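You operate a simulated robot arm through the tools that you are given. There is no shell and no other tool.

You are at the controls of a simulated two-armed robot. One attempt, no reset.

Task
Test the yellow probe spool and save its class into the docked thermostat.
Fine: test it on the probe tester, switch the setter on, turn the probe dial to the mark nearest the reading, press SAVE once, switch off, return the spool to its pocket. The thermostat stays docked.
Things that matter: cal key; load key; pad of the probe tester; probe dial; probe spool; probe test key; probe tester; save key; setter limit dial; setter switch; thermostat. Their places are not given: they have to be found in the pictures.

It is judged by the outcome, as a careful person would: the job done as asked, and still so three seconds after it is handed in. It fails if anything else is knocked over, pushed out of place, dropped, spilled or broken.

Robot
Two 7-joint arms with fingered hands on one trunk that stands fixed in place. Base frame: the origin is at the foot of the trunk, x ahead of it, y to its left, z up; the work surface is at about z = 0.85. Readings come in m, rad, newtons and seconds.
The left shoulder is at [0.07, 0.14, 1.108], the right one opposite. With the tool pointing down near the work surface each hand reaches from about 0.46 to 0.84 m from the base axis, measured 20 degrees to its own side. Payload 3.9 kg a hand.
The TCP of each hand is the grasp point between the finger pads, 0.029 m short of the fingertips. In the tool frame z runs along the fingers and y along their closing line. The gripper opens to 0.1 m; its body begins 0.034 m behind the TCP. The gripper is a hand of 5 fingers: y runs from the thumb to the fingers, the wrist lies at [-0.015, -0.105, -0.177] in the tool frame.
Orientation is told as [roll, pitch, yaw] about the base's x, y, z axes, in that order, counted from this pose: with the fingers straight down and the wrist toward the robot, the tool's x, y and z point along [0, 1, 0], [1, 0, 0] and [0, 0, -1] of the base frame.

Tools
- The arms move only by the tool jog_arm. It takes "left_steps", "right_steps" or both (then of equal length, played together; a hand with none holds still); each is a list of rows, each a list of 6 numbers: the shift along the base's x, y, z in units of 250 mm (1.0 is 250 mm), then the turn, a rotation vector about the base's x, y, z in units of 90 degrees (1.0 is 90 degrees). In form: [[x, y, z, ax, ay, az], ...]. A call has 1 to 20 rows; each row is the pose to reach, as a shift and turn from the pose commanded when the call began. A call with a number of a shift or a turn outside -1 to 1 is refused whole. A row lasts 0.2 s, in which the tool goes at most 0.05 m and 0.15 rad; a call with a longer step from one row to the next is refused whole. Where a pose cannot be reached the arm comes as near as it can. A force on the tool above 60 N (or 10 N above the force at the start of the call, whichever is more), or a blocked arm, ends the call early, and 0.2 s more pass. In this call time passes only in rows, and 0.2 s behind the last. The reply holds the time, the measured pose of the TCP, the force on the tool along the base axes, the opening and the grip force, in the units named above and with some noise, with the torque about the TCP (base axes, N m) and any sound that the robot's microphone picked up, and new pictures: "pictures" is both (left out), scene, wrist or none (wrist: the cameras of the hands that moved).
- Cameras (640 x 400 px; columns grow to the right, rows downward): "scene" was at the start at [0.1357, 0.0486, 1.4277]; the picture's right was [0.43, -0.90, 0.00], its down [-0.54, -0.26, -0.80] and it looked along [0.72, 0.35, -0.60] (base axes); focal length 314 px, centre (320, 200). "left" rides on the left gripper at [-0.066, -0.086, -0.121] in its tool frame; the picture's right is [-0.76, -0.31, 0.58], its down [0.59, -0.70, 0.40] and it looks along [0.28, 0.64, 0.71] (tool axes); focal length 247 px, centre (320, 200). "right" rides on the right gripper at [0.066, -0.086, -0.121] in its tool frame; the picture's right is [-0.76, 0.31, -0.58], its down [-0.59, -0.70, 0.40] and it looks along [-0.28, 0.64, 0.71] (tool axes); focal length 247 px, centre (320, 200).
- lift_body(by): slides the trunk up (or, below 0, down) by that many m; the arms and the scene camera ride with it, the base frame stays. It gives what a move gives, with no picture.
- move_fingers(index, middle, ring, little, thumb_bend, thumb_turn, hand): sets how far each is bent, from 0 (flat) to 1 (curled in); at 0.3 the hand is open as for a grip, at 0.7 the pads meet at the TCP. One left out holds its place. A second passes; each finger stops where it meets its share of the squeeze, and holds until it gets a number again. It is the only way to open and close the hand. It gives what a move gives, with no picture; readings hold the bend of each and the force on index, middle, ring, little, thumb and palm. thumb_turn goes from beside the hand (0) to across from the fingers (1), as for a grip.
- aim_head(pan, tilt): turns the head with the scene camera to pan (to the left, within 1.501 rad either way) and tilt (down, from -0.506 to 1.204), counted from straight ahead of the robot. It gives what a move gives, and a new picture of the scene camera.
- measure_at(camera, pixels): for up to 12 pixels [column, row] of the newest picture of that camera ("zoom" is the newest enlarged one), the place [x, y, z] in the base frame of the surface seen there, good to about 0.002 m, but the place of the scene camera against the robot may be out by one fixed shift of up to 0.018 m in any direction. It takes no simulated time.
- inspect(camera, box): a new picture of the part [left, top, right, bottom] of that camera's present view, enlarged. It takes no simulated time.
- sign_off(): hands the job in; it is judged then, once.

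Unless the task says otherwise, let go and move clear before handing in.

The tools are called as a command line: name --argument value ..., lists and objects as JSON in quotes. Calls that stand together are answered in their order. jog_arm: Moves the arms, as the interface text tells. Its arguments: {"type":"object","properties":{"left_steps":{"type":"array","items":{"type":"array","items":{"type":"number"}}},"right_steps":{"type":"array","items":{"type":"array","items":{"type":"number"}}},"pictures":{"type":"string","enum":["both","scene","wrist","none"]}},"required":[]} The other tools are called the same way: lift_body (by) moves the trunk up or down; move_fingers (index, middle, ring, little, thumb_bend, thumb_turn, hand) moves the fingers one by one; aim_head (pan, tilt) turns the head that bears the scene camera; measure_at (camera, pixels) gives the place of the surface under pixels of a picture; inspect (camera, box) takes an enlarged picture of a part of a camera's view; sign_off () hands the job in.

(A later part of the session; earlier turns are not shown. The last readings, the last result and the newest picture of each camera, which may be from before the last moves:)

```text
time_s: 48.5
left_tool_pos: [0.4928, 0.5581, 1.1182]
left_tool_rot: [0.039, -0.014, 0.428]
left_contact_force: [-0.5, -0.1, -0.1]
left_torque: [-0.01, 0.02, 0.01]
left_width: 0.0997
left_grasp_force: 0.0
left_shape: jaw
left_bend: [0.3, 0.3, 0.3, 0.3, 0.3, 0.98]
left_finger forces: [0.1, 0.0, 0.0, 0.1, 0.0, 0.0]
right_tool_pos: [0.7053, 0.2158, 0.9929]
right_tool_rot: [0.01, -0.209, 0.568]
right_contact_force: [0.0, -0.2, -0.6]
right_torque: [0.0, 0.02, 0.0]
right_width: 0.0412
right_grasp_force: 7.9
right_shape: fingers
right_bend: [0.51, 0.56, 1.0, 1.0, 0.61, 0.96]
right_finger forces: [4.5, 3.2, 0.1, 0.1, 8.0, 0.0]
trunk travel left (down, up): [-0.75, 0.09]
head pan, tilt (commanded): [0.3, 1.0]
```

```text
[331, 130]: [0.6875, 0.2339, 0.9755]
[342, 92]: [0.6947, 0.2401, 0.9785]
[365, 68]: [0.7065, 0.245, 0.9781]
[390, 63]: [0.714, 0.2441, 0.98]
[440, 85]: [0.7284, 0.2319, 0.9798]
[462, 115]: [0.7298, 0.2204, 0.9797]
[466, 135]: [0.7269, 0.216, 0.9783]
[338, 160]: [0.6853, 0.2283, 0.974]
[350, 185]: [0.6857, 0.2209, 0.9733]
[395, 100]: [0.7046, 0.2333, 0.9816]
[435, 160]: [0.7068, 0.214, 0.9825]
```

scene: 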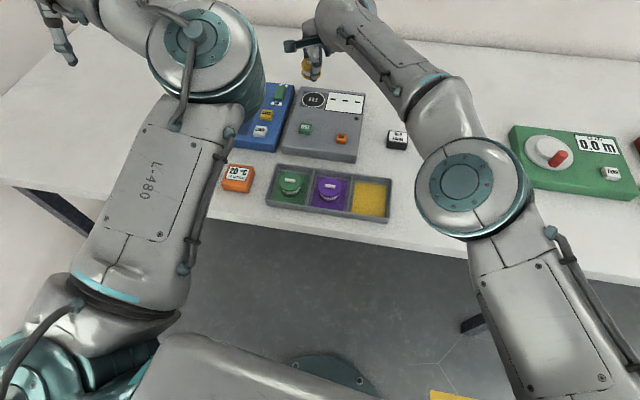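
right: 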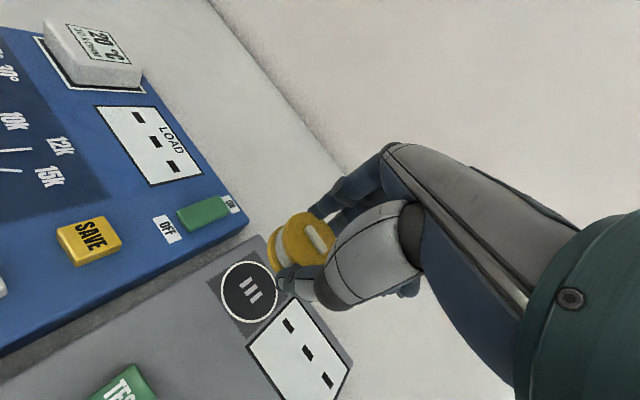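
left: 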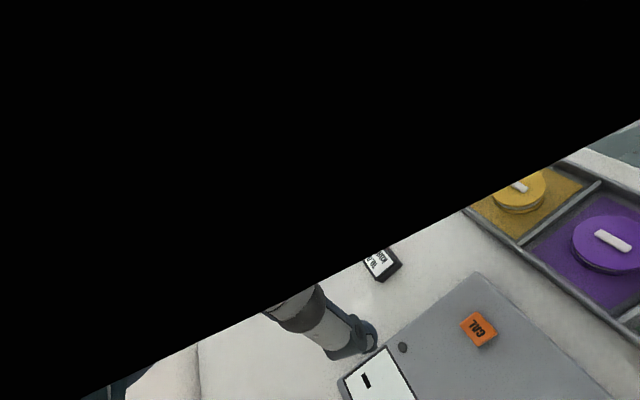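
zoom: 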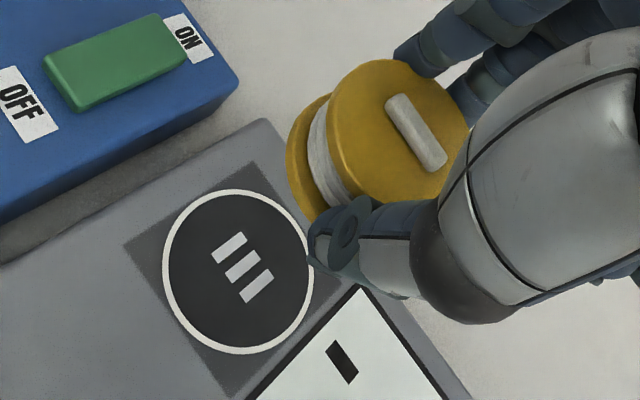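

Held spool's bottom centre is about [0.709, 0.2235], 3–4 mm beyond the pad centre. I'll correct by ~3 mm, ease the tilt by 1.5°, and lower 6 cm in small steps.

jog_arm --right_steps '[[-0.008, -0.007, -0.04, -0.009, 0.014, 0], [-0.008, -0.007, -0.1, -0.009, 0.014, 0], [-0.008, -0.007, -0.16, -0.009, 0.014, 0], [-0.008, -0.007, -0.21, -0.009, 0.014, 0], [-0.008, -0.007, -0.25, -0.009, 0.014, 0]]' --pictures "both"

```text
time_s: 49.7
left_tool_pos: [0.4913, 0.5579, 1.1172]
left_tool_rot: [0.037, -0.013, 0.428]
left_contact_force: [-0.3, -1.1, -0.2]
left_torque: [0.01, 0.02, -0.01]
left_width: 0.1002
left_grasp_force: 0.0
left_shape: jaw
left_bend: [0.3, 0.3, 0.3, 0.3, 0.3, 0.98]
left_finger forces: [0.1, 0.0, 0.0, 0.0, 0.1, 0.1]
right_tool_pos: [0.7021, 0.2142, 0.9328]
right_tool_rot: [0.008, -0.184, 0.57]
right_contact_force: [0.6, 0.1, -0.3]
right_torque: [0.01, 0.01, -0.04]
right_width: 0.0413
right_grasp_force: 7.8
right_shape: fingers
right_bend: [0.51, 0.56, 1.0, 1.0, 0.61, 0.96]
right_finger forces: [4.6, 3.3, 0.0, 0.1, 7.9, 0.1]
trunk travel left (down, up): [-0.75, 0.09]
head pan, tilt (commanded): [0.3, 1.0]
```

scene: 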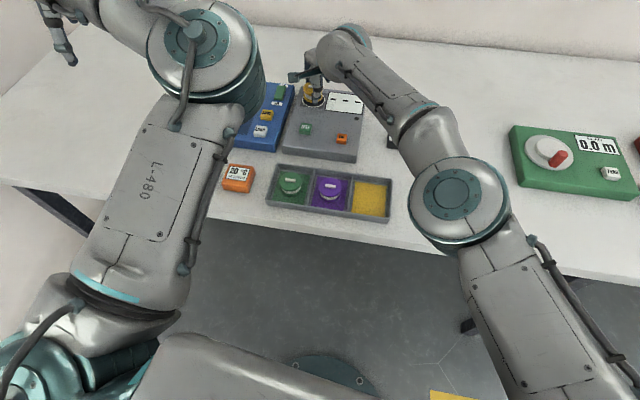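
right: 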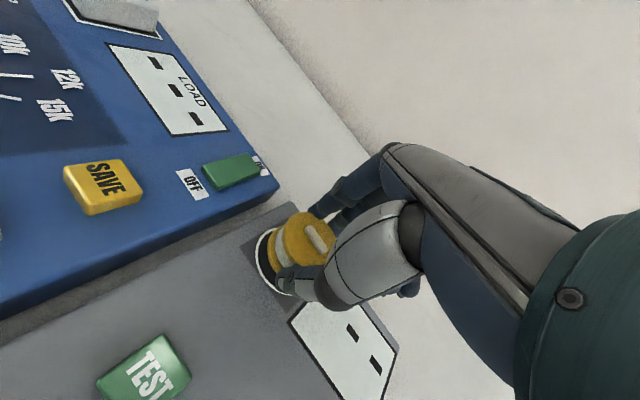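

inspect --camera "right" --box '[230, 180, 370, 320]'

inspect --camera "scene" --box '[270, 50, 390, 170]'

```text
2.86 times, centred on (300, 250) of right
```

zoom: 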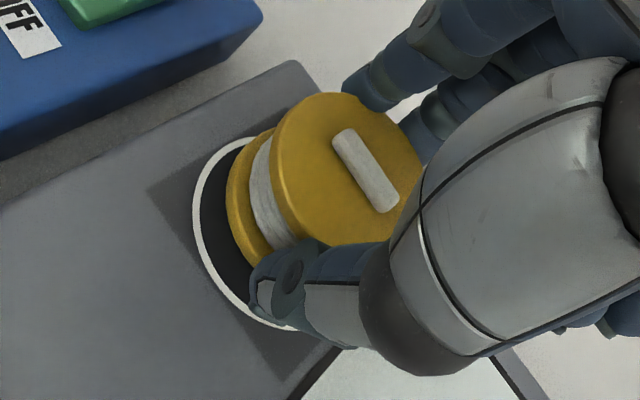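

```text
3.33 times, centred on (330, 110) of scene
```

zoom: 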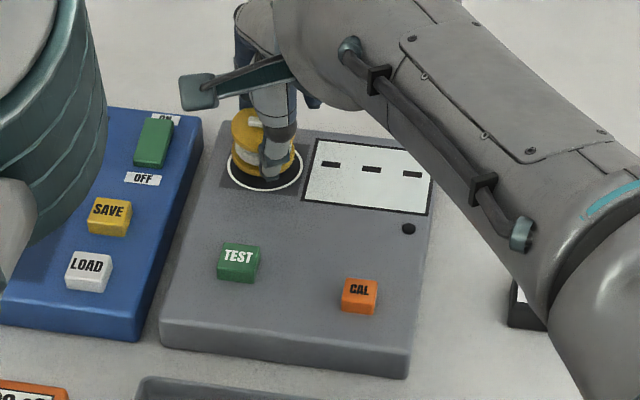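

The scene zoom shows the spool hovering right over the pad ring. I'll measure the disc centre one more time before touching down.

measure_at --camera "right" --pixels '[[284, 236], [287, 225], [294, 218], [309, 213], [320, 217], [328, 223], [334, 234], [286, 248], [276, 258], [262, 262], [259, 250], [266, 236]]'

```text
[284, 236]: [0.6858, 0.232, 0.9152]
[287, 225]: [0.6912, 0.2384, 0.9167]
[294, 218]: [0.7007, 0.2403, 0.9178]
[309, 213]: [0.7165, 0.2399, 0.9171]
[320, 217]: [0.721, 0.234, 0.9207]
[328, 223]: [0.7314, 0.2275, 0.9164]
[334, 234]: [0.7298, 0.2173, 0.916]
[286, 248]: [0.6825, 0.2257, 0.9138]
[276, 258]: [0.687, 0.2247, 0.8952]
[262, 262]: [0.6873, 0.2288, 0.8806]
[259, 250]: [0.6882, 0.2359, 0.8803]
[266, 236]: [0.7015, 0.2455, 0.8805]
```

Disc centre ≈ [0.708, 0.221], within ~2 mm of the pad centre. I'll nudge 2 mm in x and lower about 11 mm, then feel for contact.

jog_arm --right_steps '[[-0.007, 0, -0.02, 0, 0, 0], [-0.007, 0, -0.036, 0, 0, 0], [-0.007, 0, -0.044, 0, 0, 0]]' --pictures "wrist"

```text
time_s: 50.5
left_tool_pos: [0.49, 0.5573, 1.1185]
left_tool_rot: [0.037, -0.015, 0.427]
left_contact_force: [0.8, 0.3, -0.3]
left_torque: [0.0, -0.02, -0.02]
left_width: 0.1001
left_grasp_force: 0.0
left_shape: jaw
left_bend: [0.3, 0.3, 0.3, 0.3, 0.3, 0.98]
left_finger forces: [0.0, 0.0, 0.0, 0.1, 0.1, 0.0]
right_tool_pos: [0.7015, 0.2151, 0.9217]
right_tool_rot: [0.007, -0.186, 0.571]
right_contact_force: [0.7, -0.7, 2.6]
right_torque: [-0.04, 0.0, -0.01]
right_width: 0.0411
right_grasp_force: 8.6
right_shape: fingers
right_bend: [0.51, 0.56, 1.0, 1.0, 0.61, 0.96]
right_finger forces: [5.6, 3.5, 0.0, 0.1, 8.3, 0.0]
trunk travel left (down, up): [-0.75, 0.09]
head pan, tilt (commanded): [0.3, 1.0]
```

right: 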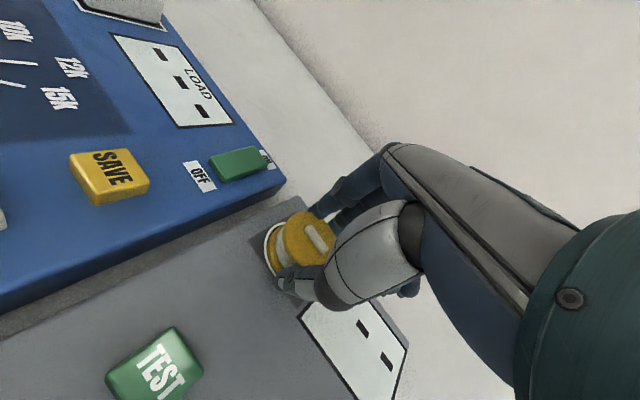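

There is 2.6 N upward force at z=0.9217, so the spool is touching the pad. I'll release by opening the fingers slightly (small opening) and check.

move_fingers --hand "right" --index 0.46 --middle 0.48 --thumb_bend 0.57

inspect --camera "right" --box '[230, 180, 370, 320]'

```text
time_s: 51.5
left_tool_pos: [0.4905, 0.5582, 1.1187]
left_tool_rot: [0.037, -0.016, 0.428]
left_contact_force: [-0.4, 0.5, -0.4]
left_torque: [-0.08, -0.02, 0.01]
left_width: 0.0999
left_grasp_force: 0.0
left_shape: jaw
left_bend: [0.3, 0.3, 0.3, 0.3, 0.3, 0.98]
left_finger forces: [0.0, 0.1, 0.0, 0.1, 0.1, 0.1]
right_tool_pos: [0.7008, 0.2155, 0.9202]
right_tool_rot: [0.007, -0.183, 0.571]
right_contact_force: [-0.5, 1.1, -0.6]
right_torque: [0.0, -0.01, -0.02]
right_width: 0.0472
right_grasp_force: 0.4
right_shape: fingers
right_bend: [0.46, 0.48, 1.0, 1.0, 0.56, 0.97]
right_finger forces: [0.0, 0.0, 0.0, 0.0, 0.2, 0.0]
trunk travel left (down, up): [-0.75, 0.09]
head pan, tilt (commanded): [0.3, 1.0]
```

```text
2.86 times, centred on (300, 250) of right
```

zoom: 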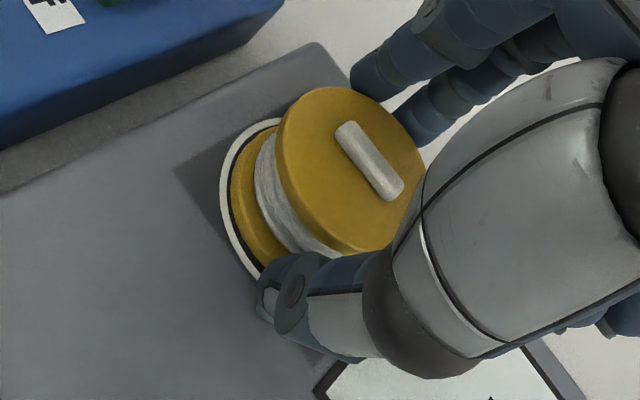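

The spool stands on the pad, grip force gone. I'll open wider and raise the hand straight up.

move_fingers --hand "right" --index 0.36 --middle 0.36 --thumb_bend 0.42

jog_arm --right_steps '[[0, 0, 0.06, 0, 0, 0], [0, 0, 0.14, 0, 0, 0], [0, 0, 0.24, 0, 0, 0], [0, 0, 0.36, 0, 0, 0]]' --pictures "both"

```text
time_s: 52.5
left_tool_pos: [0.4917, 0.557, 1.1174]
left_tool_rot: [0.038, -0.016, 0.429]
left_contact_force: [0.1, -1.1, 0.6]
left_torque: [0.0, 0.01, -0.01]
left_width: 0.0998
left_grasp_force: 0.1
left_shape: jaw
left_bend: [0.3, 0.3, 0.3, 0.3, 0.3, 0.98]
left_finger forces: [0.0, 0.0, 0.0, 0.0, 0.0, 0.0]
right_tool_pos: [0.7017, 0.2149, 0.9212]
right_tool_rot: [0.007, -0.182, 0.571]
right_contact_force: [0.7, 0.2, 0.2]
right_torque: [-0.02, 0.0, 0.05]
right_width: 0.0767
right_grasp_force: 0.0
right_shape: fingers
right_bend: [0.36, 0.36, 1.0, 1.0, 0.42, 0.97]
right_finger forces: [0.1, 0.0, 0.0, 0.0, 0.0, 0.0]
trunk travel left (down, up): [-0.75, 0.09]
head pan, tilt (commanded): [0.3, 1.0]
```

```text
time_s: 53.5
left_tool_pos: [0.4918, 0.5575, 1.1179]
left_tool_rot: [0.037, -0.016, 0.427]
left_contact_force: [-0.1, -0.3, 0.2]
left_torque: [-0.01, -0.02, 0.02]
left_width: 0.0998
left_grasp_force: 0.1
left_shape: jaw
left_bend: [0.3, 0.3, 0.3, 0.3, 0.3, 0.98]
left_finger forces: [0.1, 0.0, 0.0, 0.0, 0.0, 0.0]
right_tool_pos: [0.7004, 0.2143, 1.0123]
right_tool_rot: [0.002, -0.184, 0.573]
right_contact_force: [0.6, -0.6, 0.0]
right_torque: [0.01, -0.01, 0.04]
right_width: 0.0768
right_grasp_force: 0.0
right_shape: fingers
right_bend: [0.36, 0.36, 1.0, 1.0, 0.42, 0.98]
right_finger forces: [0.0, 0.0, 0.0, 0.0, 0.0, 0.0]
trunk travel left (down, up): [-0.75, 0.09]
head pan, tilt (commanded): [0.3, 1.0]
```

scene: 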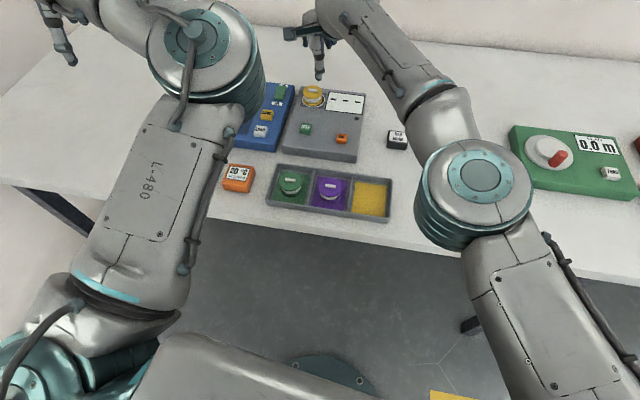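
right: 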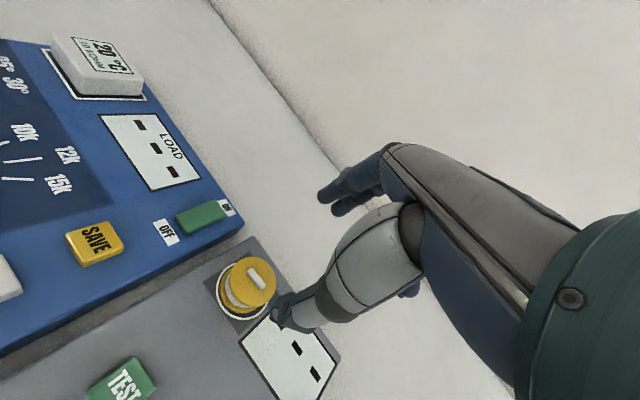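

The spool now rests centred on the pad. Next I'll shape the right hand into a closed pinch pointer, straighten the tilt and move above the TEST key (≈[0.602, 0.206, 0.891]).

jog_arm --right_steps '[[-0.1, 0, 0.02, -0.03, 0.049, 0], [-0.2, -0.01, 0.02, -0.0635, 0.0985, 0], [-0.3, -0.02, 0.0, -0.0635, 0.0985, 0], [-0.39, -0.03, -0.04, -0.0635, 0.0985, 0]]' --pictures "none"

move_fingers --hand "right" --index 0.7 --middle 0.7 --ring 1.0 --little 1.0 --thumb_bend 0.7

jog_arm --right_steps '[[0, 0, 0, 0, 0, 0]]' --pictures "both"

```text
time_s: 54.5
left_tool_pos: [0.4899, 0.5575, 1.1183]
left_tool_rot: [0.038, -0.014, 0.427]
left_contact_force: [0.6, 1.1, 0.1]
left_torque: [-0.01, -0.02, 0.02]
left_width: 0.0997
left_grasp_force: 0.1
left_shape: jaw
left_bend: [0.3, 0.3, 0.3, 0.3, 0.3, 0.98]
left_finger forces: [0.0, 0.0, 0.0, 0.1, 0.1, 0.0]
right_tool_pos: [0.6024, 0.2056, 1.0]
right_tool_rot: [0.008, 0.001, 0.572]
right_contact_force: [-0.7, 0.1, -0.6]
right_torque: [-0.03, 0.0, -0.01]
right_width: 0.0769
right_grasp_force: 0.0
right_shape: fingers
right_bend: [0.36, 0.36, 1.0, 1.0, 0.42, 0.98]
right_finger forces: [0.0, 0.0, 0.0, 0.1, 0.0, 0.0]
trunk travel left (down, up): [-0.75, 0.09]
head pan, tilt (commanded): [0.3, 1.0]
```

```text
time_s: 55.5
left_tool_pos: [0.4917, 0.5574, 1.1182]
left_tool_rot: [0.037, -0.016, 0.428]
left_contact_force: [0.2, 0.5, -0.5]
left_torque: [0.01, 0.01, 0.01]
left_width: 0.0999
left_grasp_force: 0.1
left_shape: jaw
left_bend: [0.3, 0.3, 0.3, 0.3, 0.3, 0.98]
left_finger forces: [0.1, 0.0, 0.0, 0.1, 0.0, 0.0]
right_tool_pos: [0.6037, 0.2058, 0.9994]
right_tool_rot: [0.006, -0.002, 0.571]
right_contact_force: [0.0, -0.4, -0.3]
right_torque: [0.01, 0.0, 0.02]
right_width: 0.0016
right_grasp_force: 0.1
right_shape: fingers
right_bend: [0.7, 0.7, 1.0, 1.0, 0.7, 0.98]
right_finger forces: [0.0, 0.0, 0.1, 0.0, 0.0, 0.1]
trunk travel left (down, up): [-0.75, 0.09]
head pan, tilt (commanded): [0.3, 1.0]
```

```text
time_s: 55.9
left_tool_pos: [0.4914, 0.5574, 1.1185]
left_tool_rot: [0.036, -0.015, 0.429]
left_contact_force: [1.0, 0.5, 0.4]
left_torque: [0.04, 0.01, -0.03]
left_width: 0.1001
left_grasp_force: 0.0
left_shape: jaw
left_bend: [0.3, 0.3, 0.3, 0.3, 0.3, 0.98]
left_finger forces: [0.0, 0.1, 0.0, 0.0, 0.0, 0.1]
right_tool_pos: [0.6031, 0.2064, 1.001]
right_tool_rot: [0.008, 0.0, 0.571]
right_contact_force: [0.1, 0.8, -0.1]
right_torque: [0.04, -0.02, -0.03]
right_width: 0.002
right_grasp_force: 0.1
right_shape: fingers
right_bend: [0.7, 0.7, 1.0, 1.0, 0.7, 0.98]
right_finger forces: [0.0, 0.0, 0.0, 0.1, 0.1, 0.0]
trunk travel left (down, up): [-0.75, 0.09]
head pan, tilt (commanded): [0.3, 1.0]
```

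scene: 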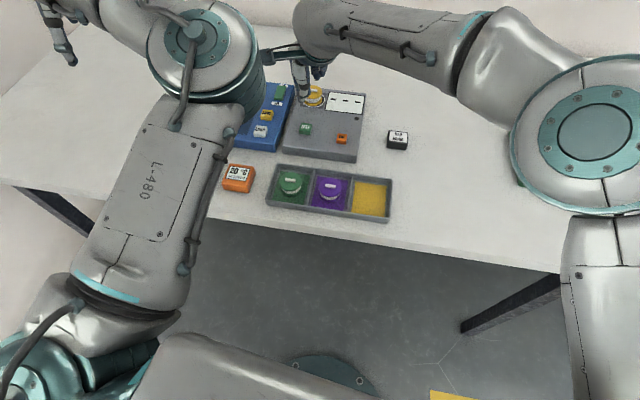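
right: 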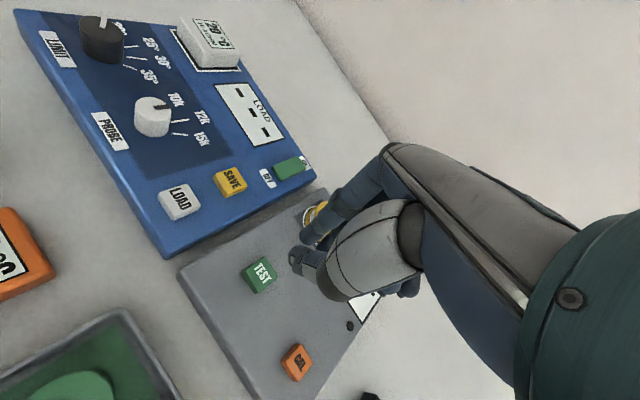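

The pinch is closed above the TEST key (259,273 in the right view). I'll zoom in to locate the fingertips and the key exactly.

inspect --camera "right" --box '[230, 190, 370, 310]'

measure_at --camera "right" --pixels '[[259, 273], [248, 272], [262, 287], [258, 261], [274, 275], [293, 253], [295, 265], [300, 250], [303, 238], [310, 240], [305, 262], [325, 225]]'

```text
3.33 times, centred on (300, 250) of right
```

zoom: 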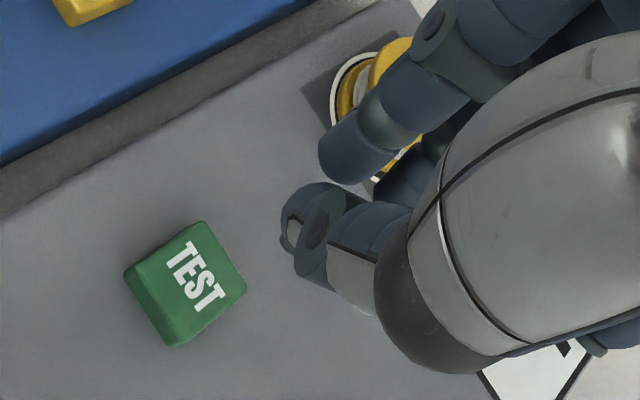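

```text
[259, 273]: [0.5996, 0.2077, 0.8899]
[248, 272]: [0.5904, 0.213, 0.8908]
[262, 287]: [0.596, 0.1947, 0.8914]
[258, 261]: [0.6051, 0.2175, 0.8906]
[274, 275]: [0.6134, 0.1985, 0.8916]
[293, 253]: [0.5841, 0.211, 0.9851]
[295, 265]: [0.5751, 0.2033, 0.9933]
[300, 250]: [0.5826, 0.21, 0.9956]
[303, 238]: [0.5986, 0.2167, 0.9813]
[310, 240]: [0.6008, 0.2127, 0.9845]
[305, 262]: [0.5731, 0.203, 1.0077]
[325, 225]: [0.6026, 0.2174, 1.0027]
```

TEST key top centre ≈ [0.602, 0.206, 0.891]; I'll curl the middle finger away so only the index–thumb tip presses, and lower to just above the key.

move_fingers --hand "right" --middle 1.0

jog_arm --right_steps '[[0.008, -0.02, -0.1, 0, 0, 0], [0.008, -0.02, -0.2, 0, 0, 0], [0.008, -0.02, -0.28, 0, 0, 0]]' --pictures "both"

```text
time_s: 56.9
left_tool_pos: [0.4911, 0.5582, 1.1179]
left_tool_rot: [0.036, -0.017, 0.427]
left_contact_force: [-0.1, 0.5, -0.2]
left_torque: [-0.02, -0.02, -0.01]
left_width: 0.0997
left_grasp_force: 0.1
left_shape: jaw
left_bend: [0.3, 0.3, 0.3, 0.3, 0.3, 0.98]
left_finger forces: [0.0, 0.0, 0.1, 0.0, 0.0, 0.0]
right_tool_pos: [0.6036, 0.2072, 0.9991]
right_tool_rot: [0.007, 0.001, 0.571]
right_contact_force: [-0.1, -0.5, 0.0]
right_torque: [-0.03, 0.0, -0.03]
right_width: 0.002
right_grasp_force: 0.0
right_shape: fingers
right_bend: [0.7, 1.0, 1.0, 1.0, 0.7, 0.98]
right_finger forces: [0.1, 0.1, 0.1, 0.1, 0.0, 0.0]
trunk travel left (down, up): [-0.75, 0.09]
head pan, tilt (commanded): [0.3, 1.0]
```

```text
time_s: 57.7
left_tool_pos: [0.4907, 0.5581, 1.1178]
left_tool_rot: [0.036, -0.014, 0.428]
left_contact_force: [-0.1, -0.1, -0.4]
left_torque: [0.01, 0.03, -0.01]
left_width: 0.1002
left_grasp_force: 0.1
left_shape: jaw
left_bend: [0.3, 0.3, 0.3, 0.3, 0.3, 0.98]
left_finger forces: [0.0, 0.1, 0.1, 0.0, 0.0, 0.0]
right_tool_pos: [0.6063, 0.202, 0.9291]
right_tool_rot: [0.006, 0.0, 0.572]
right_contact_force: [-0.1, 0.7, 0.0]
right_torque: [0.02, 0.02, 0.01]
right_width: 0.0019
right_grasp_force: 0.0
right_shape: fingers
right_bend: [0.7, 1.0, 1.0, 1.0, 0.7, 0.98]
right_finger forces: [0.0, 0.0, 0.0, 0.0, 0.1, 0.0]
trunk travel left (down, up): [-0.75, 0.09]
head pan, tilt (commanded): [0.3, 1.0]
```

scene: 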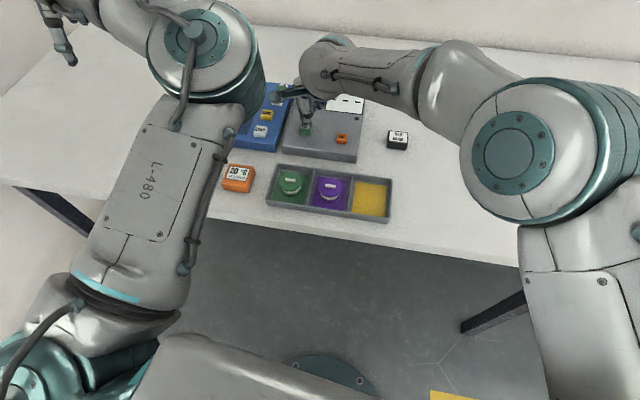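
right: 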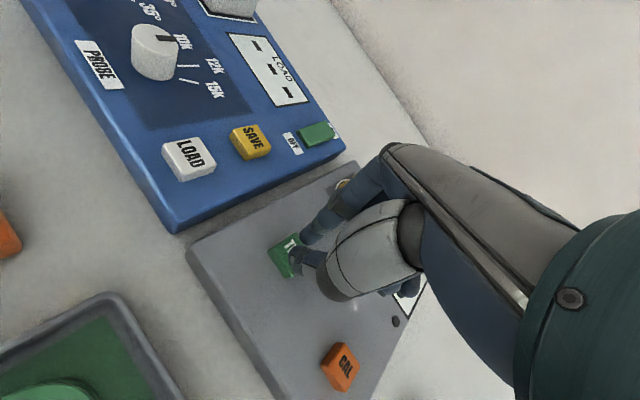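

The fingertip is now just above the TEST key at (285,255). I'll check the alignment in a zoom before pressing.

inspect --camera "right" --box '[240, 180, 380, 310]'

inspect --camera "scene" --box '[260, 70, 390, 170]'

```text
3.08 times, centred on (310, 245) of right
```

zoom: 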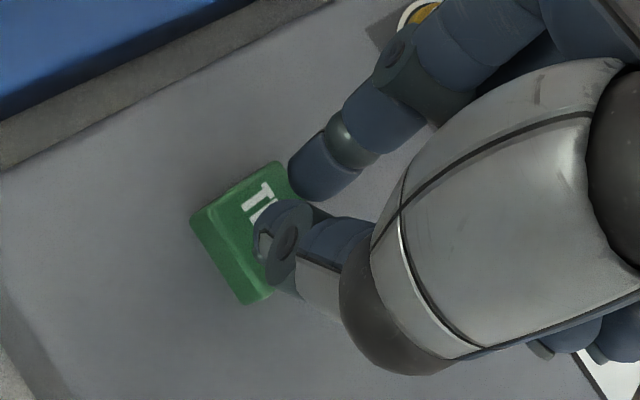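

```text
4.00 times, centred on (325, 120) of scene
```

zoom: 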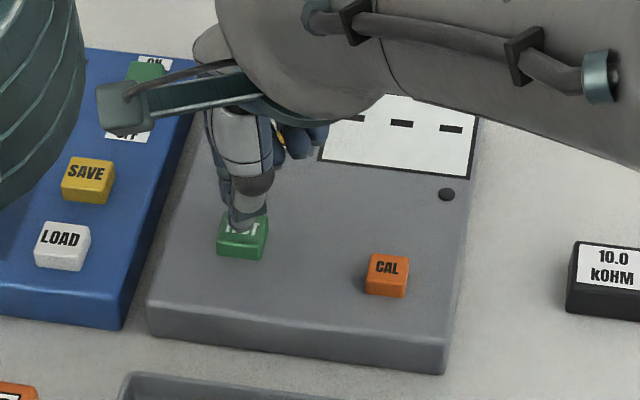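

Both tips are over the key. I'll press down gently in small steps.

jog_arm --right_steps '[[0, 0, -0.02, 0, 0, 0], [0, 0, -0.032, 0, 0, 0], [0, 0, -0.04, 0, 0, 0]]' --pictures "scene"

```text
time_s: 58.5
left_tool_pos: [0.4905, 0.5571, 1.1189]
left_tool_rot: [0.037, -0.015, 0.427]
left_contact_force: [0.2, 0.4, 0.3]
left_torque: [-0.01, 0.04, 0.01]
left_width: 0.1001
left_grasp_force: 0.0
left_shape: jaw
left_bend: [0.3, 0.3, 0.3, 0.3, 0.3, 0.98]
left_finger forces: [0.0, 0.0, 0.0, 0.1, 0.0, 0.0]
right_tool_pos: [0.6107, 0.1988, 0.9251]
right_tool_rot: [0.015, -0.003, 0.562]
right_contact_force: [0.4, 0.2, -0.3]
right_torque: [0.0, 0.0, -0.02]
right_width: 0.0017
right_grasp_force: 0.1
right_shape: fingers
right_bend: [0.7, 1.0, 1.0, 1.0, 0.7, 0.98]
right_finger forces: [0.1, 0.1, 0.0, 0.0, 0.0, 0.0]
trunk travel left (down, up): [-0.75, 0.09]
head pan, tilt (commanded): [0.3, 1.0]
```

scene: 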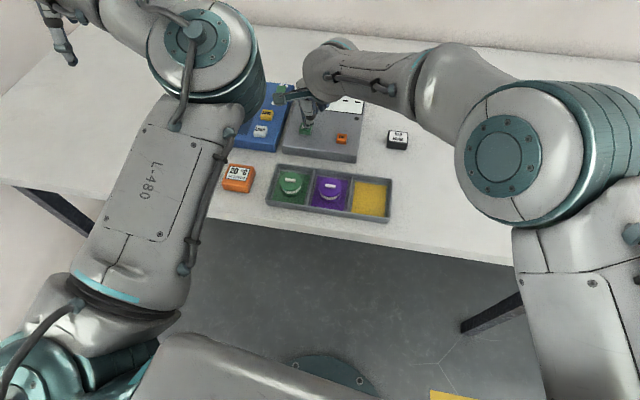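

The hand drifted sideways to [0.611, 0.199, 0.925] instead of going fully down, with no tip force — something about the arm pose may be limiting. I'll check distances between arm parts in the scene picture.

measure_at --camera "scene" --pixels '[[205, 45], [255, 80], [245, 40], [283, 97], [320, 65], [345, 50], [400, 85], [500, 150], [470, 150], [585, 300], [610, 230], [140, 180]]'

inspect --camera "scene" --box '[260, 70, 390, 170]'

```text
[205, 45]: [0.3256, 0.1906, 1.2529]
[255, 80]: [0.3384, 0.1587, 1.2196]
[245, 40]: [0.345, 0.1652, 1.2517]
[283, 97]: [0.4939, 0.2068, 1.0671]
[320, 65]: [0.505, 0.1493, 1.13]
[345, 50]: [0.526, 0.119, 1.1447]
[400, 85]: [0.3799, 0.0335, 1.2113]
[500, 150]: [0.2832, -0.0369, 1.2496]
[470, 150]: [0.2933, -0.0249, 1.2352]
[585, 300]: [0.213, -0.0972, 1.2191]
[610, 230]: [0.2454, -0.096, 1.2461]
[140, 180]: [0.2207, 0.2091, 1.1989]
```

```text
4.00 times, centred on (325, 120) of scene
```

zoom: 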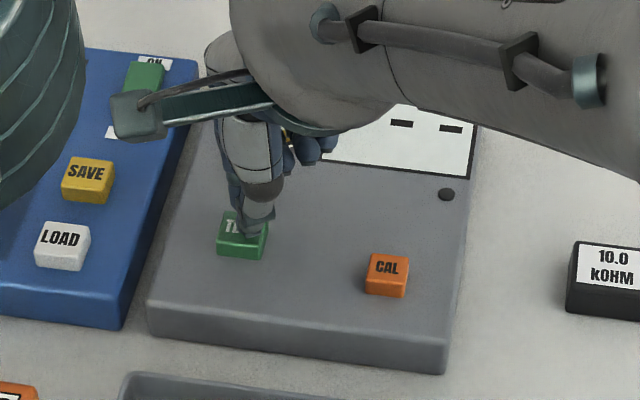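

The arms are well apart. I'll hold a moment to see if the hand settles to the commanded spot.

jog_arm --right_steps '[[0, 0, 0, 0, 0, 0], [0, 0, 0, 0, 0, 0]]' --pictures "none"

```text
time_s: 59.1
left_tool_pos: [0.4918, 0.5586, 1.118]
left_tool_rot: [0.037, -0.016, 0.429]
left_contact_force: [0.0, 0.3, 0.3]
left_torque: [-0.02, -0.03, 0.01]
left_width: 0.1001
left_grasp_force: 0.1
left_shape: jaw
left_bend: [0.3, 0.3, 0.3, 0.3, 0.3, 0.98]
left_finger forces: [0.0, 0.1, 0.0, 0.1, 0.1, 0.1]
right_tool_pos: [0.6087, 0.1978, 0.9211]
right_tool_rot: [0.014, -0.002, 0.562]
right_contact_force: [0.3, 0.8, -0.2]
right_torque: [0.0, -0.01, 0.02]
right_width: 0.0017
right_grasp_force: 0.0
right_shape: fingers
right_bend: [0.7, 1.0, 1.0, 1.0, 0.7, 0.98]
right_finger forces: [0.1, 0.0, 0.1, 0.0, 0.1, 0.0]
trunk travel left (down, up): [-0.75, 0.09]
head pan, tilt (commanded): [0.3, 1.0]
```

It's settling slowly toward the command. I'll correct the small sideways offset and continue pressing in small steps.

jog_arm --right_steps '[[-0.008, 0.014, 0, 0, 0, 0], [-0.008, 0.014, 0, 0, 0, 0], [-0.008, 0.014, -0.008, 0, 0, 0], [-0.008, 0.014, -0.016, 0, 0, 0], [-0.008, 0.014, -0.016, 0, 0, 0]]' --pictures "both"

```text
time_s: 60.3
left_tool_pos: [0.491, 0.5567, 1.1178]
left_tool_rot: [0.036, -0.017, 0.428]
left_contact_force: [-0.2, -0.5, 0.2]
left_torque: [0.07, 0.02, 0.04]
left_width: 0.0999
left_grasp_force: 0.0
left_shape: jaw
left_bend: [0.3, 0.3, 0.3, 0.3, 0.3, 0.98]
left_finger forces: [0.0, 0.0, 0.0, 0.1, 0.0, 0.0]
right_tool_pos: [0.6094, 0.2009, 0.9223]
right_tool_rot: [0.015, -0.005, 0.558]
right_contact_force: [-0.2, 0.0, 0.8]
right_torque: [-0.02, 0.02, 0.02]
right_width: 0.0014
right_grasp_force: 0.0
right_shape: fingers
right_bend: [0.7, 1.0, 1.0, 1.0, 0.7, 0.98]
right_finger forces: [0.1, 0.0, 0.0, 0.0, 0.3, 0.0]
trunk travel left (down, up): [-0.75, 0.09]
head pan, tilt (commanded): [0.3, 1.0]
```

scene: 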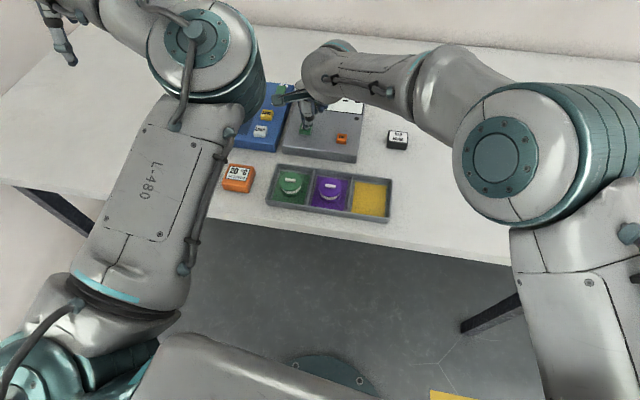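
right: 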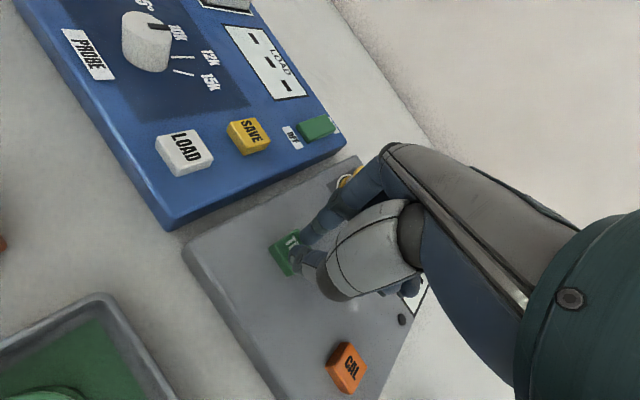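

The hand stays around z=0.922, barely touching (thumb 0.3 N); the arm seems near a wrist limit when upright. I'll raise a little, add the outward tilt that worked earlier, and press again.

jog_arm --right_steps '[[0, 0, 0.06, 0.02, -0.034, 0], [0, 0, 0.08, 0.048, -0.076, 0], [-0.012, 0.0, 0.08, 0.06, -0.095, 0], [-0.012, 0.0, 0.08, 0.06, -0.095, 0], [-0.012, 0.0, 0.08, 0.06, -0.095, 0]]' --pictures "wrist"

```text
time_s: 61.5
left_tool_pos: [0.4914, 0.5584, 1.1167]
left_tool_rot: [0.037, -0.013, 0.427]
left_contact_force: [0.3, -0.2, 0.8]
left_torque: [-0.01, -0.01, 0.01]
left_width: 0.1
left_grasp_force: 0.0
left_shape: jaw
left_bend: [0.3, 0.3, 0.3, 0.3, 0.3, 0.98]
left_finger forces: [0.1, 0.0, 0.1, 0.1, 0.1, 0.1]
right_tool_pos: [0.6077, 0.1895, 0.9235]
right_tool_rot: [0.036, -0.155, 0.533]
right_contact_force: [0.3, 0.0, -1.0]
right_torque: [0.01, 0.05, -0.01]
right_width: 0.0013
right_grasp_force: 0.2
right_shape: fingers
right_bend: [0.7, 1.0, 1.0, 1.0, 0.7, 0.98]
right_finger forces: [0.1, 0.0, 0.0, 0.0, 0.0, 0.1]
trunk travel left (down, up): [-0.75, 0.09]
head pan, tilt (commanded): [0.3, 1.0]
heard: click, click
```

right: 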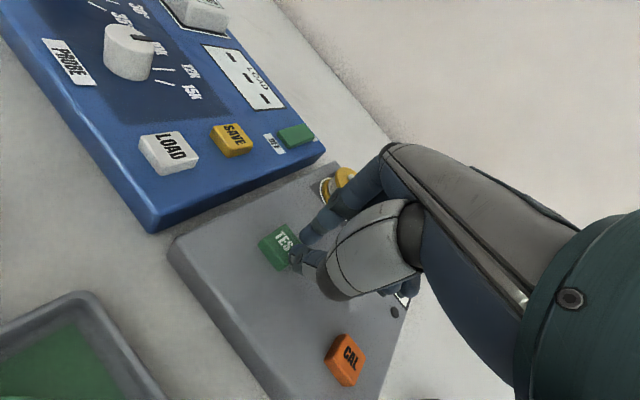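

I heard clicks, so the TEST key seems to have been pressed. I'll raise the hand and look at the tester's display.

jog_arm --right_steps '[[0, 0, 0.1, 0, 0, 0], [0, 0, 0.2, 0, 0, 0], [0, -0.05, 0.3, 0, 0, 0], [0, -0.1, 0.4, 0, 0, 0], [0, -0.1, 0.4, 0, 0, 0]]' --pictures "both"

```text
time_s: 62.7
left_tool_pos: [0.4915, 0.5579, 1.1164]
left_tool_rot: [0.037, -0.014, 0.427]
left_contact_force: [0.2, 0.4, -0.2]
left_torque: [0.02, 0.02, 0.01]
left_width: 0.0998
left_grasp_force: 0.1
left_shape: jaw
left_bend: [0.3, 0.3, 0.3, 0.3, 0.3, 0.98]
left_finger forces: [0.0, 0.0, 0.0, 0.0, 0.1, 0.0]
right_tool_pos: [0.6014, 0.1822, 1.0359]
right_tool_rot: [0.004, -0.176, 0.575]
right_contact_force: [0.2, -0.1, 0.2]
right_torque: [-0.01, -0.01, 0.0]
right_width: 0.0012
right_grasp_force: 0.0
right_shape: fingers
right_bend: [0.7, 1.0, 1.0, 1.0, 0.7, 0.98]
right_finger forces: [0.0, 0.1, 0.1, 0.1, 0.1, 0.0]
trunk travel left (down, up): [-0.75, 0.09]
head pan, tilt (commanded): [0.3, 1.0]
```

scene: 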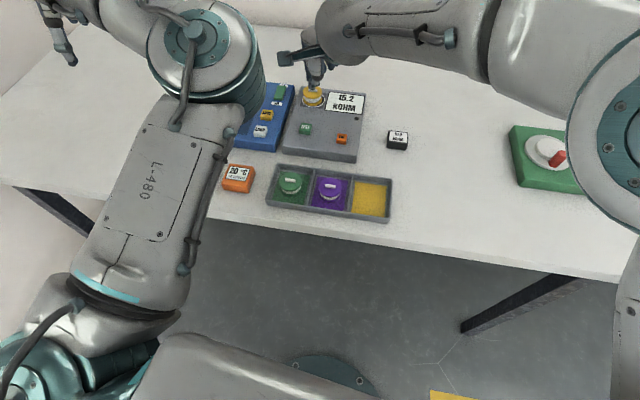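
right: 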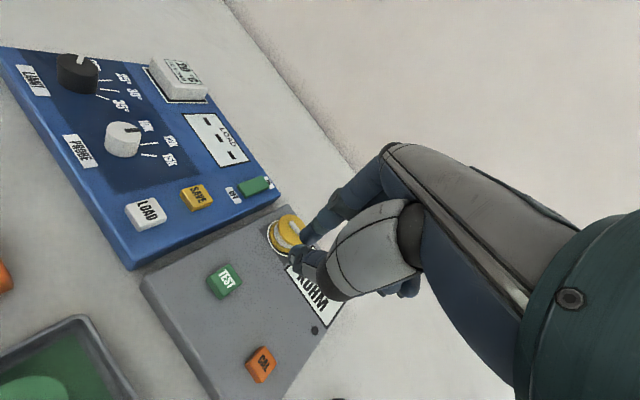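

The display now shows a reading near (345,101) in the scene. I'll zoom in to read it.

inspect --camera "scene" --box '[290, 75, 420, 165]'

```text
4.44 times, centred on (355, 120) of scene
```

zoom: 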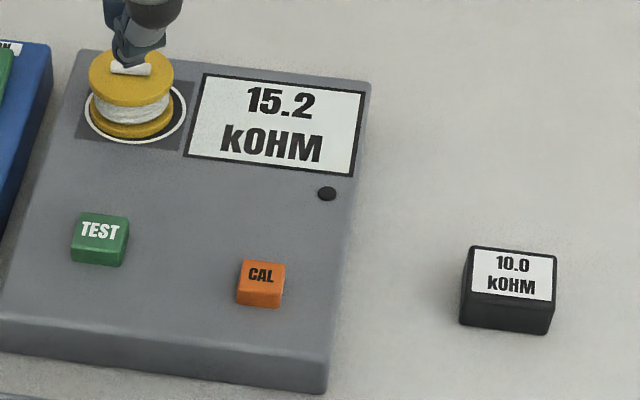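

The reading is 15.2 kOHM, so the PROBE dial must go to 15k. I'll move the right hand clear to the right before working the setter with the left hand.

jog_arm --right_steps '[[-0.05, -0.15, 0.08, 0, 0, 0], [-0.1, -0.3, 0.16, 0, 0, 0], [-0.15, -0.45, 0.24, 0, 0, 0], [-0.2, -0.62, 0.3, 0, 0, 0], [-0.25, -0.8, 0.35, 0, 0, 0], [-0.3, -1.0, 0.35, 0, 0, 0]]' --pictures "none"

jog_arm --right_steps '[[-0.05, -0.18, 0.05, 0, 0, 0], [-0.1, -0.36, 0.1, 0, 0, 0], [-0.15, -0.54, 0.1, 0, 0, 0], [-0.2, -0.72, 0.1, 0, 0, 0]]' --pictures "scene"

```text
refused: row 6 steps farther than a row can; nothing moved
```

```text
time_s: 63.7
left_tool_pos: [0.4898, 0.5555, 1.1201]
left_tool_rot: [0.038, -0.016, 0.428]
left_contact_force: [-0.3, -0.2, 0.3]
left_torque: [-0.01, 0.04, 0.02]
left_width: 0.1
left_grasp_force: 0.1
left_shape: jaw
left_bend: [0.3, 0.3, 0.3, 0.3, 0.3, 0.98]
left_finger forces: [0.0, 0.1, 0.1, 0.0, 0.1, 0.0]
right_tool_pos: [0.551, -0.0039, 1.0604]
right_tool_rot: [0.008, -0.178, 0.573]
right_contact_force: [-1.0, -0.6, 0.1]
right_torque: [0.04, 0.0, 0.0]
right_width: 0.0012
right_grasp_force: 0.1
right_shape: fingers
right_bend: [0.7, 1.0, 1.0, 1.0, 0.7, 0.98]
right_finger forces: [0.0, 0.0, 0.0, 0.1, 0.0, 0.0]
trunk travel left (down, up): [-0.75, 0.09]
head pan, tilt (commanded): [0.3, 1.0]
```

scene: 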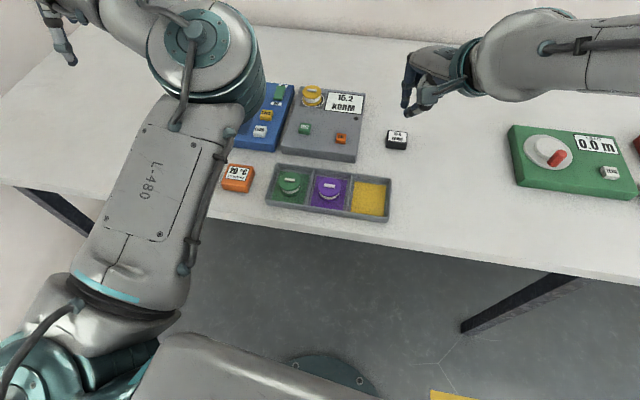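

The first call was refused but the second moved the right hand to [0.551, -0.004, 1.06]. I'll move it further right and then bring the left hand over the setter.

jog_arm --right_steps '[[-0.05, -0.18, 0.06, 0, 0, 0], [-0.1, -0.36, 0.12, 0, 0, 0], [-0.15, -0.54, 0.18, 0, 0, 0], [-0.2, -0.72, 0.24, 0, 0, 0], [-0.25, -0.88, 0.28, 0, 0, 0], [-0.28, -1.0, 0.3, 0, 0, 0]]' --pictures "none"

aim_head --pan 0.6 --tilt 0.9

```text
time_s: 65.1
left_tool_pos: [0.4907, 0.5566, 1.1191]
left_tool_rot: [0.039, -0.016, 0.427]
left_contact_force: [-0.8, -0.6, 0.1]
left_torque: [0.01, -0.03, 0.01]
left_width: 0.1002
left_grasp_force: 0.1
left_shape: jaw
left_bend: [0.3, 0.3, 0.3, 0.3, 0.3, 0.98]
left_finger forces: [0.0, 0.0, 0.0, 0.1, 0.0, 0.0]
right_tool_pos: [0.4831, -0.2506, 1.1344]
right_tool_rot: [0.005, -0.176, 0.57]
right_contact_force: [-0.6, -0.5, -0.2]
right_torque: [0.0, 0.02, -0.02]
right_width: 0.0011
right_grasp_force: 0.1
right_shape: fingers
right_bend: [0.7, 1.0, 1.0, 1.0, 0.7, 0.98]
right_finger forces: [0.0, 0.1, 0.0, 0.1, 0.1, 0.1]
trunk travel left (down, up): [-0.75, 0.09]
head pan, tilt (commanded): [0.3, 1.0]
```

```text
time_s: 65.9
left_tool_pos: [0.4907, 0.5581, 1.1187]
left_tool_rot: [0.035, -0.014, 0.428]
left_contact_force: [0.7, -0.6, 0.2]
left_torque: [0.03, -0.01, 0.0]
left_width: 0.1001
left_grasp_force: 0.1
left_shape: jaw
left_bend: [0.3, 0.3, 0.3, 0.3, 0.3, 0.98]
left_finger forces: [0.0, 0.1, 0.1, 0.0, 0.0, 0.0]
right_tool_pos: [0.4816, -0.2483, 1.135]
right_tool_rot: [0.006, -0.178, 0.57]
right_contact_force: [-0.1, 0.5, 0.3]
right_torque: [0.02, -0.01, 0.01]
right_width: 0.0011
right_grasp_force: 0.2
right_shape: fingers
right_bend: [0.7, 1.0, 1.0, 1.0, 0.7, 0.98]
right_finger forces: [0.0, 0.1, 0.1, 0.0, 0.0, 0.0]
trunk travel left (down, up): [-0.75, 0.09]
head pan, tilt (commanded): [0.6, 0.901]
```

scene: 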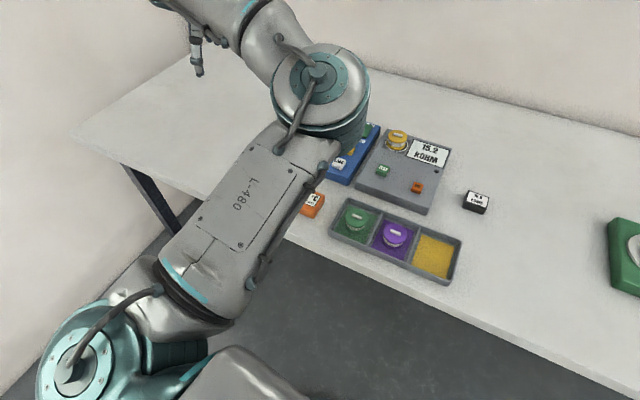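

The right hand is clear. Now I'll bring the left hand over the setter at about [0.56, 0.42, 1.06] with yaw near 0 for a close look at the dials and switch.

jog_arm --left_steps '[[0.08, -0.14, -0.04, -0.012, 0, -0.07], [0.16, -0.28, -0.1, -0.0254, -0.001, -0.14], [0.24, -0.42, -0.16, -0.0254, -0.001, -0.21], [0.3, -0.55, -0.22, -0.0254, -0.001, -0.27], [0.3, -0.55, -0.22, -0.0254, -0.001, -0.27]]' --pictures "both"

```text
time_s: 67.1
left_tool_pos: [0.5641, 0.4215, 1.0663]
left_tool_rot: [-0.001, -0.008, 0.002]
left_contact_force: [0.5, 1.0, 0.6]
left_torque: [0.0, 0.07, 0.02]
left_width: 0.0999
left_grasp_force: 0.0
left_shape: jaw
left_bend: [0.3, 0.3, 0.3, 0.3, 0.3, 0.98]
left_finger forces: [0.0, 0.0, 0.1, 0.1, 0.1, 0.1]
right_tool_pos: [0.4823, -0.248, 1.1362]
right_tool_rot: [0.005, -0.176, 0.573]
right_contact_force: [0.3, -0.4, 0.3]
right_torque: [0.0, 0.02, 0.01]
right_width: 0.0009
right_grasp_force: 0.0
right_shape: fingers
right_bend: [0.7, 1.0, 1.0, 1.0, 0.7, 0.98]
right_finger forces: [0.0, 0.0, 0.0, 0.1, 0.1, 0.1]
trunk travel left (down, up): [-0.75, 0.09]
head pan, tilt (commanded): [0.6, 0.901]
```

scene: 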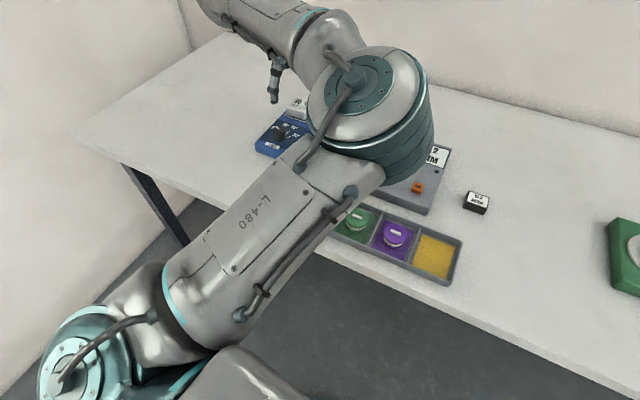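
left: 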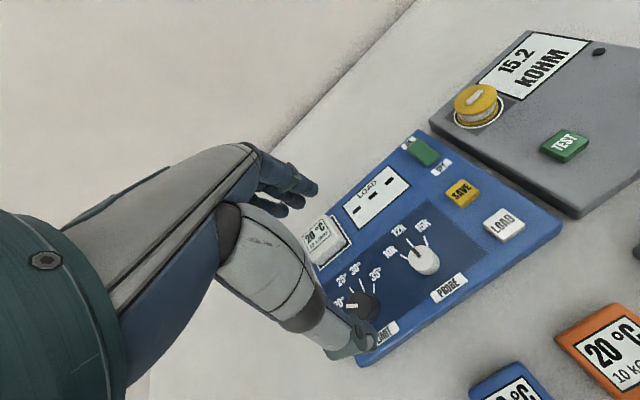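

A good view of the setter. I'll zoom on the switch, keys and the PROBE dial.

inspect --camera "left" --box '[380, 120, 540, 260]'

inspect --camera "left" --box '[370, 200, 470, 300]'

measure_at --camera "left" --pixels '[[425, 153], [418, 147], [432, 160], [415, 143], [437, 162], [443, 168], [407, 144], [425, 262], [416, 258], [432, 240], [462, 193], [505, 225]]'

```text
2.86 times, centred on (460, 190) of left
```

zoom: 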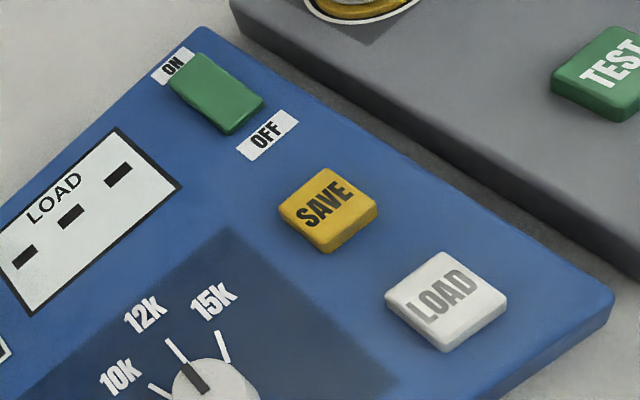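

```text
4.00 times, centred on (420, 250) of left
```

zoom: 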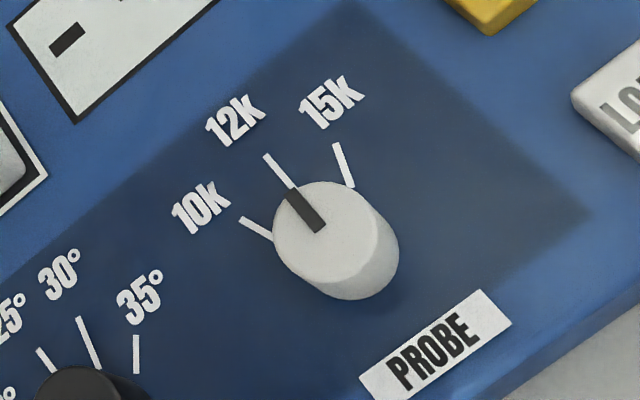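

```text
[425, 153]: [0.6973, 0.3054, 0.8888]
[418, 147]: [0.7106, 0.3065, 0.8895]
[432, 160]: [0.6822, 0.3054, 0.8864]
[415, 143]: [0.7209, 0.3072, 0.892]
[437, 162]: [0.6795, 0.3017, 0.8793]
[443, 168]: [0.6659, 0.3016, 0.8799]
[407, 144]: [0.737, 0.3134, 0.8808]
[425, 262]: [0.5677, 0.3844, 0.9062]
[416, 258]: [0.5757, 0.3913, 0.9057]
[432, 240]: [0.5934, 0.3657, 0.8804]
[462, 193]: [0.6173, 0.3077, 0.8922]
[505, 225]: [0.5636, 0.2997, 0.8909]
```

The switch's far (ON) end is raised (z 0.892) and near (OFF) end lower, i.e. a rocker in OFF. I'll measure the PROBE dial pointer and its marks to work out angles.

measure_at --camera "zoom" --pixels '[[322, 238], [292, 195], [318, 228], [242, 219], [268, 236], [267, 157], [288, 184], [336, 146], [348, 182], [275, 240], [375, 215], [335, 290]]'

measure_at --camera "zoom" --pixels '[[328, 183], [325, 268], [276, 225], [377, 235], [135, 338], [136, 370], [80, 320], [98, 365], [300, 205], [310, 220], [45, 350], [385, 290]]'

```text
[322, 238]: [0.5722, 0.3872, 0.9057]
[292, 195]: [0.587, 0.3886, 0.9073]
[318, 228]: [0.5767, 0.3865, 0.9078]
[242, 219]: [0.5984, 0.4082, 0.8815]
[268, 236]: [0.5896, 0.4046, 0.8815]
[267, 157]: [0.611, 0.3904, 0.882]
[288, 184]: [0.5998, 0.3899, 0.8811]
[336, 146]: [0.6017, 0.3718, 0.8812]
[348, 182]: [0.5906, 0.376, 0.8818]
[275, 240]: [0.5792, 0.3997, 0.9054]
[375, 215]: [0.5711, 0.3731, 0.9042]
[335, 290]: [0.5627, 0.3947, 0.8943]
```

```text
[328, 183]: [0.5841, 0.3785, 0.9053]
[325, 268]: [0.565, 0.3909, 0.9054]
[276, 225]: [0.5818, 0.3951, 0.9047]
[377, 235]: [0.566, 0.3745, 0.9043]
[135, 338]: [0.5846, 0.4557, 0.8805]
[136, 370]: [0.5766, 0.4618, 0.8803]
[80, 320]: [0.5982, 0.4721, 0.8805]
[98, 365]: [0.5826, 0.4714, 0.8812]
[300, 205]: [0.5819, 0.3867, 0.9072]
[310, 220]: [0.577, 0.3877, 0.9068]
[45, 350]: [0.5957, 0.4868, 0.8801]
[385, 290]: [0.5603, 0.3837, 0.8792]
```

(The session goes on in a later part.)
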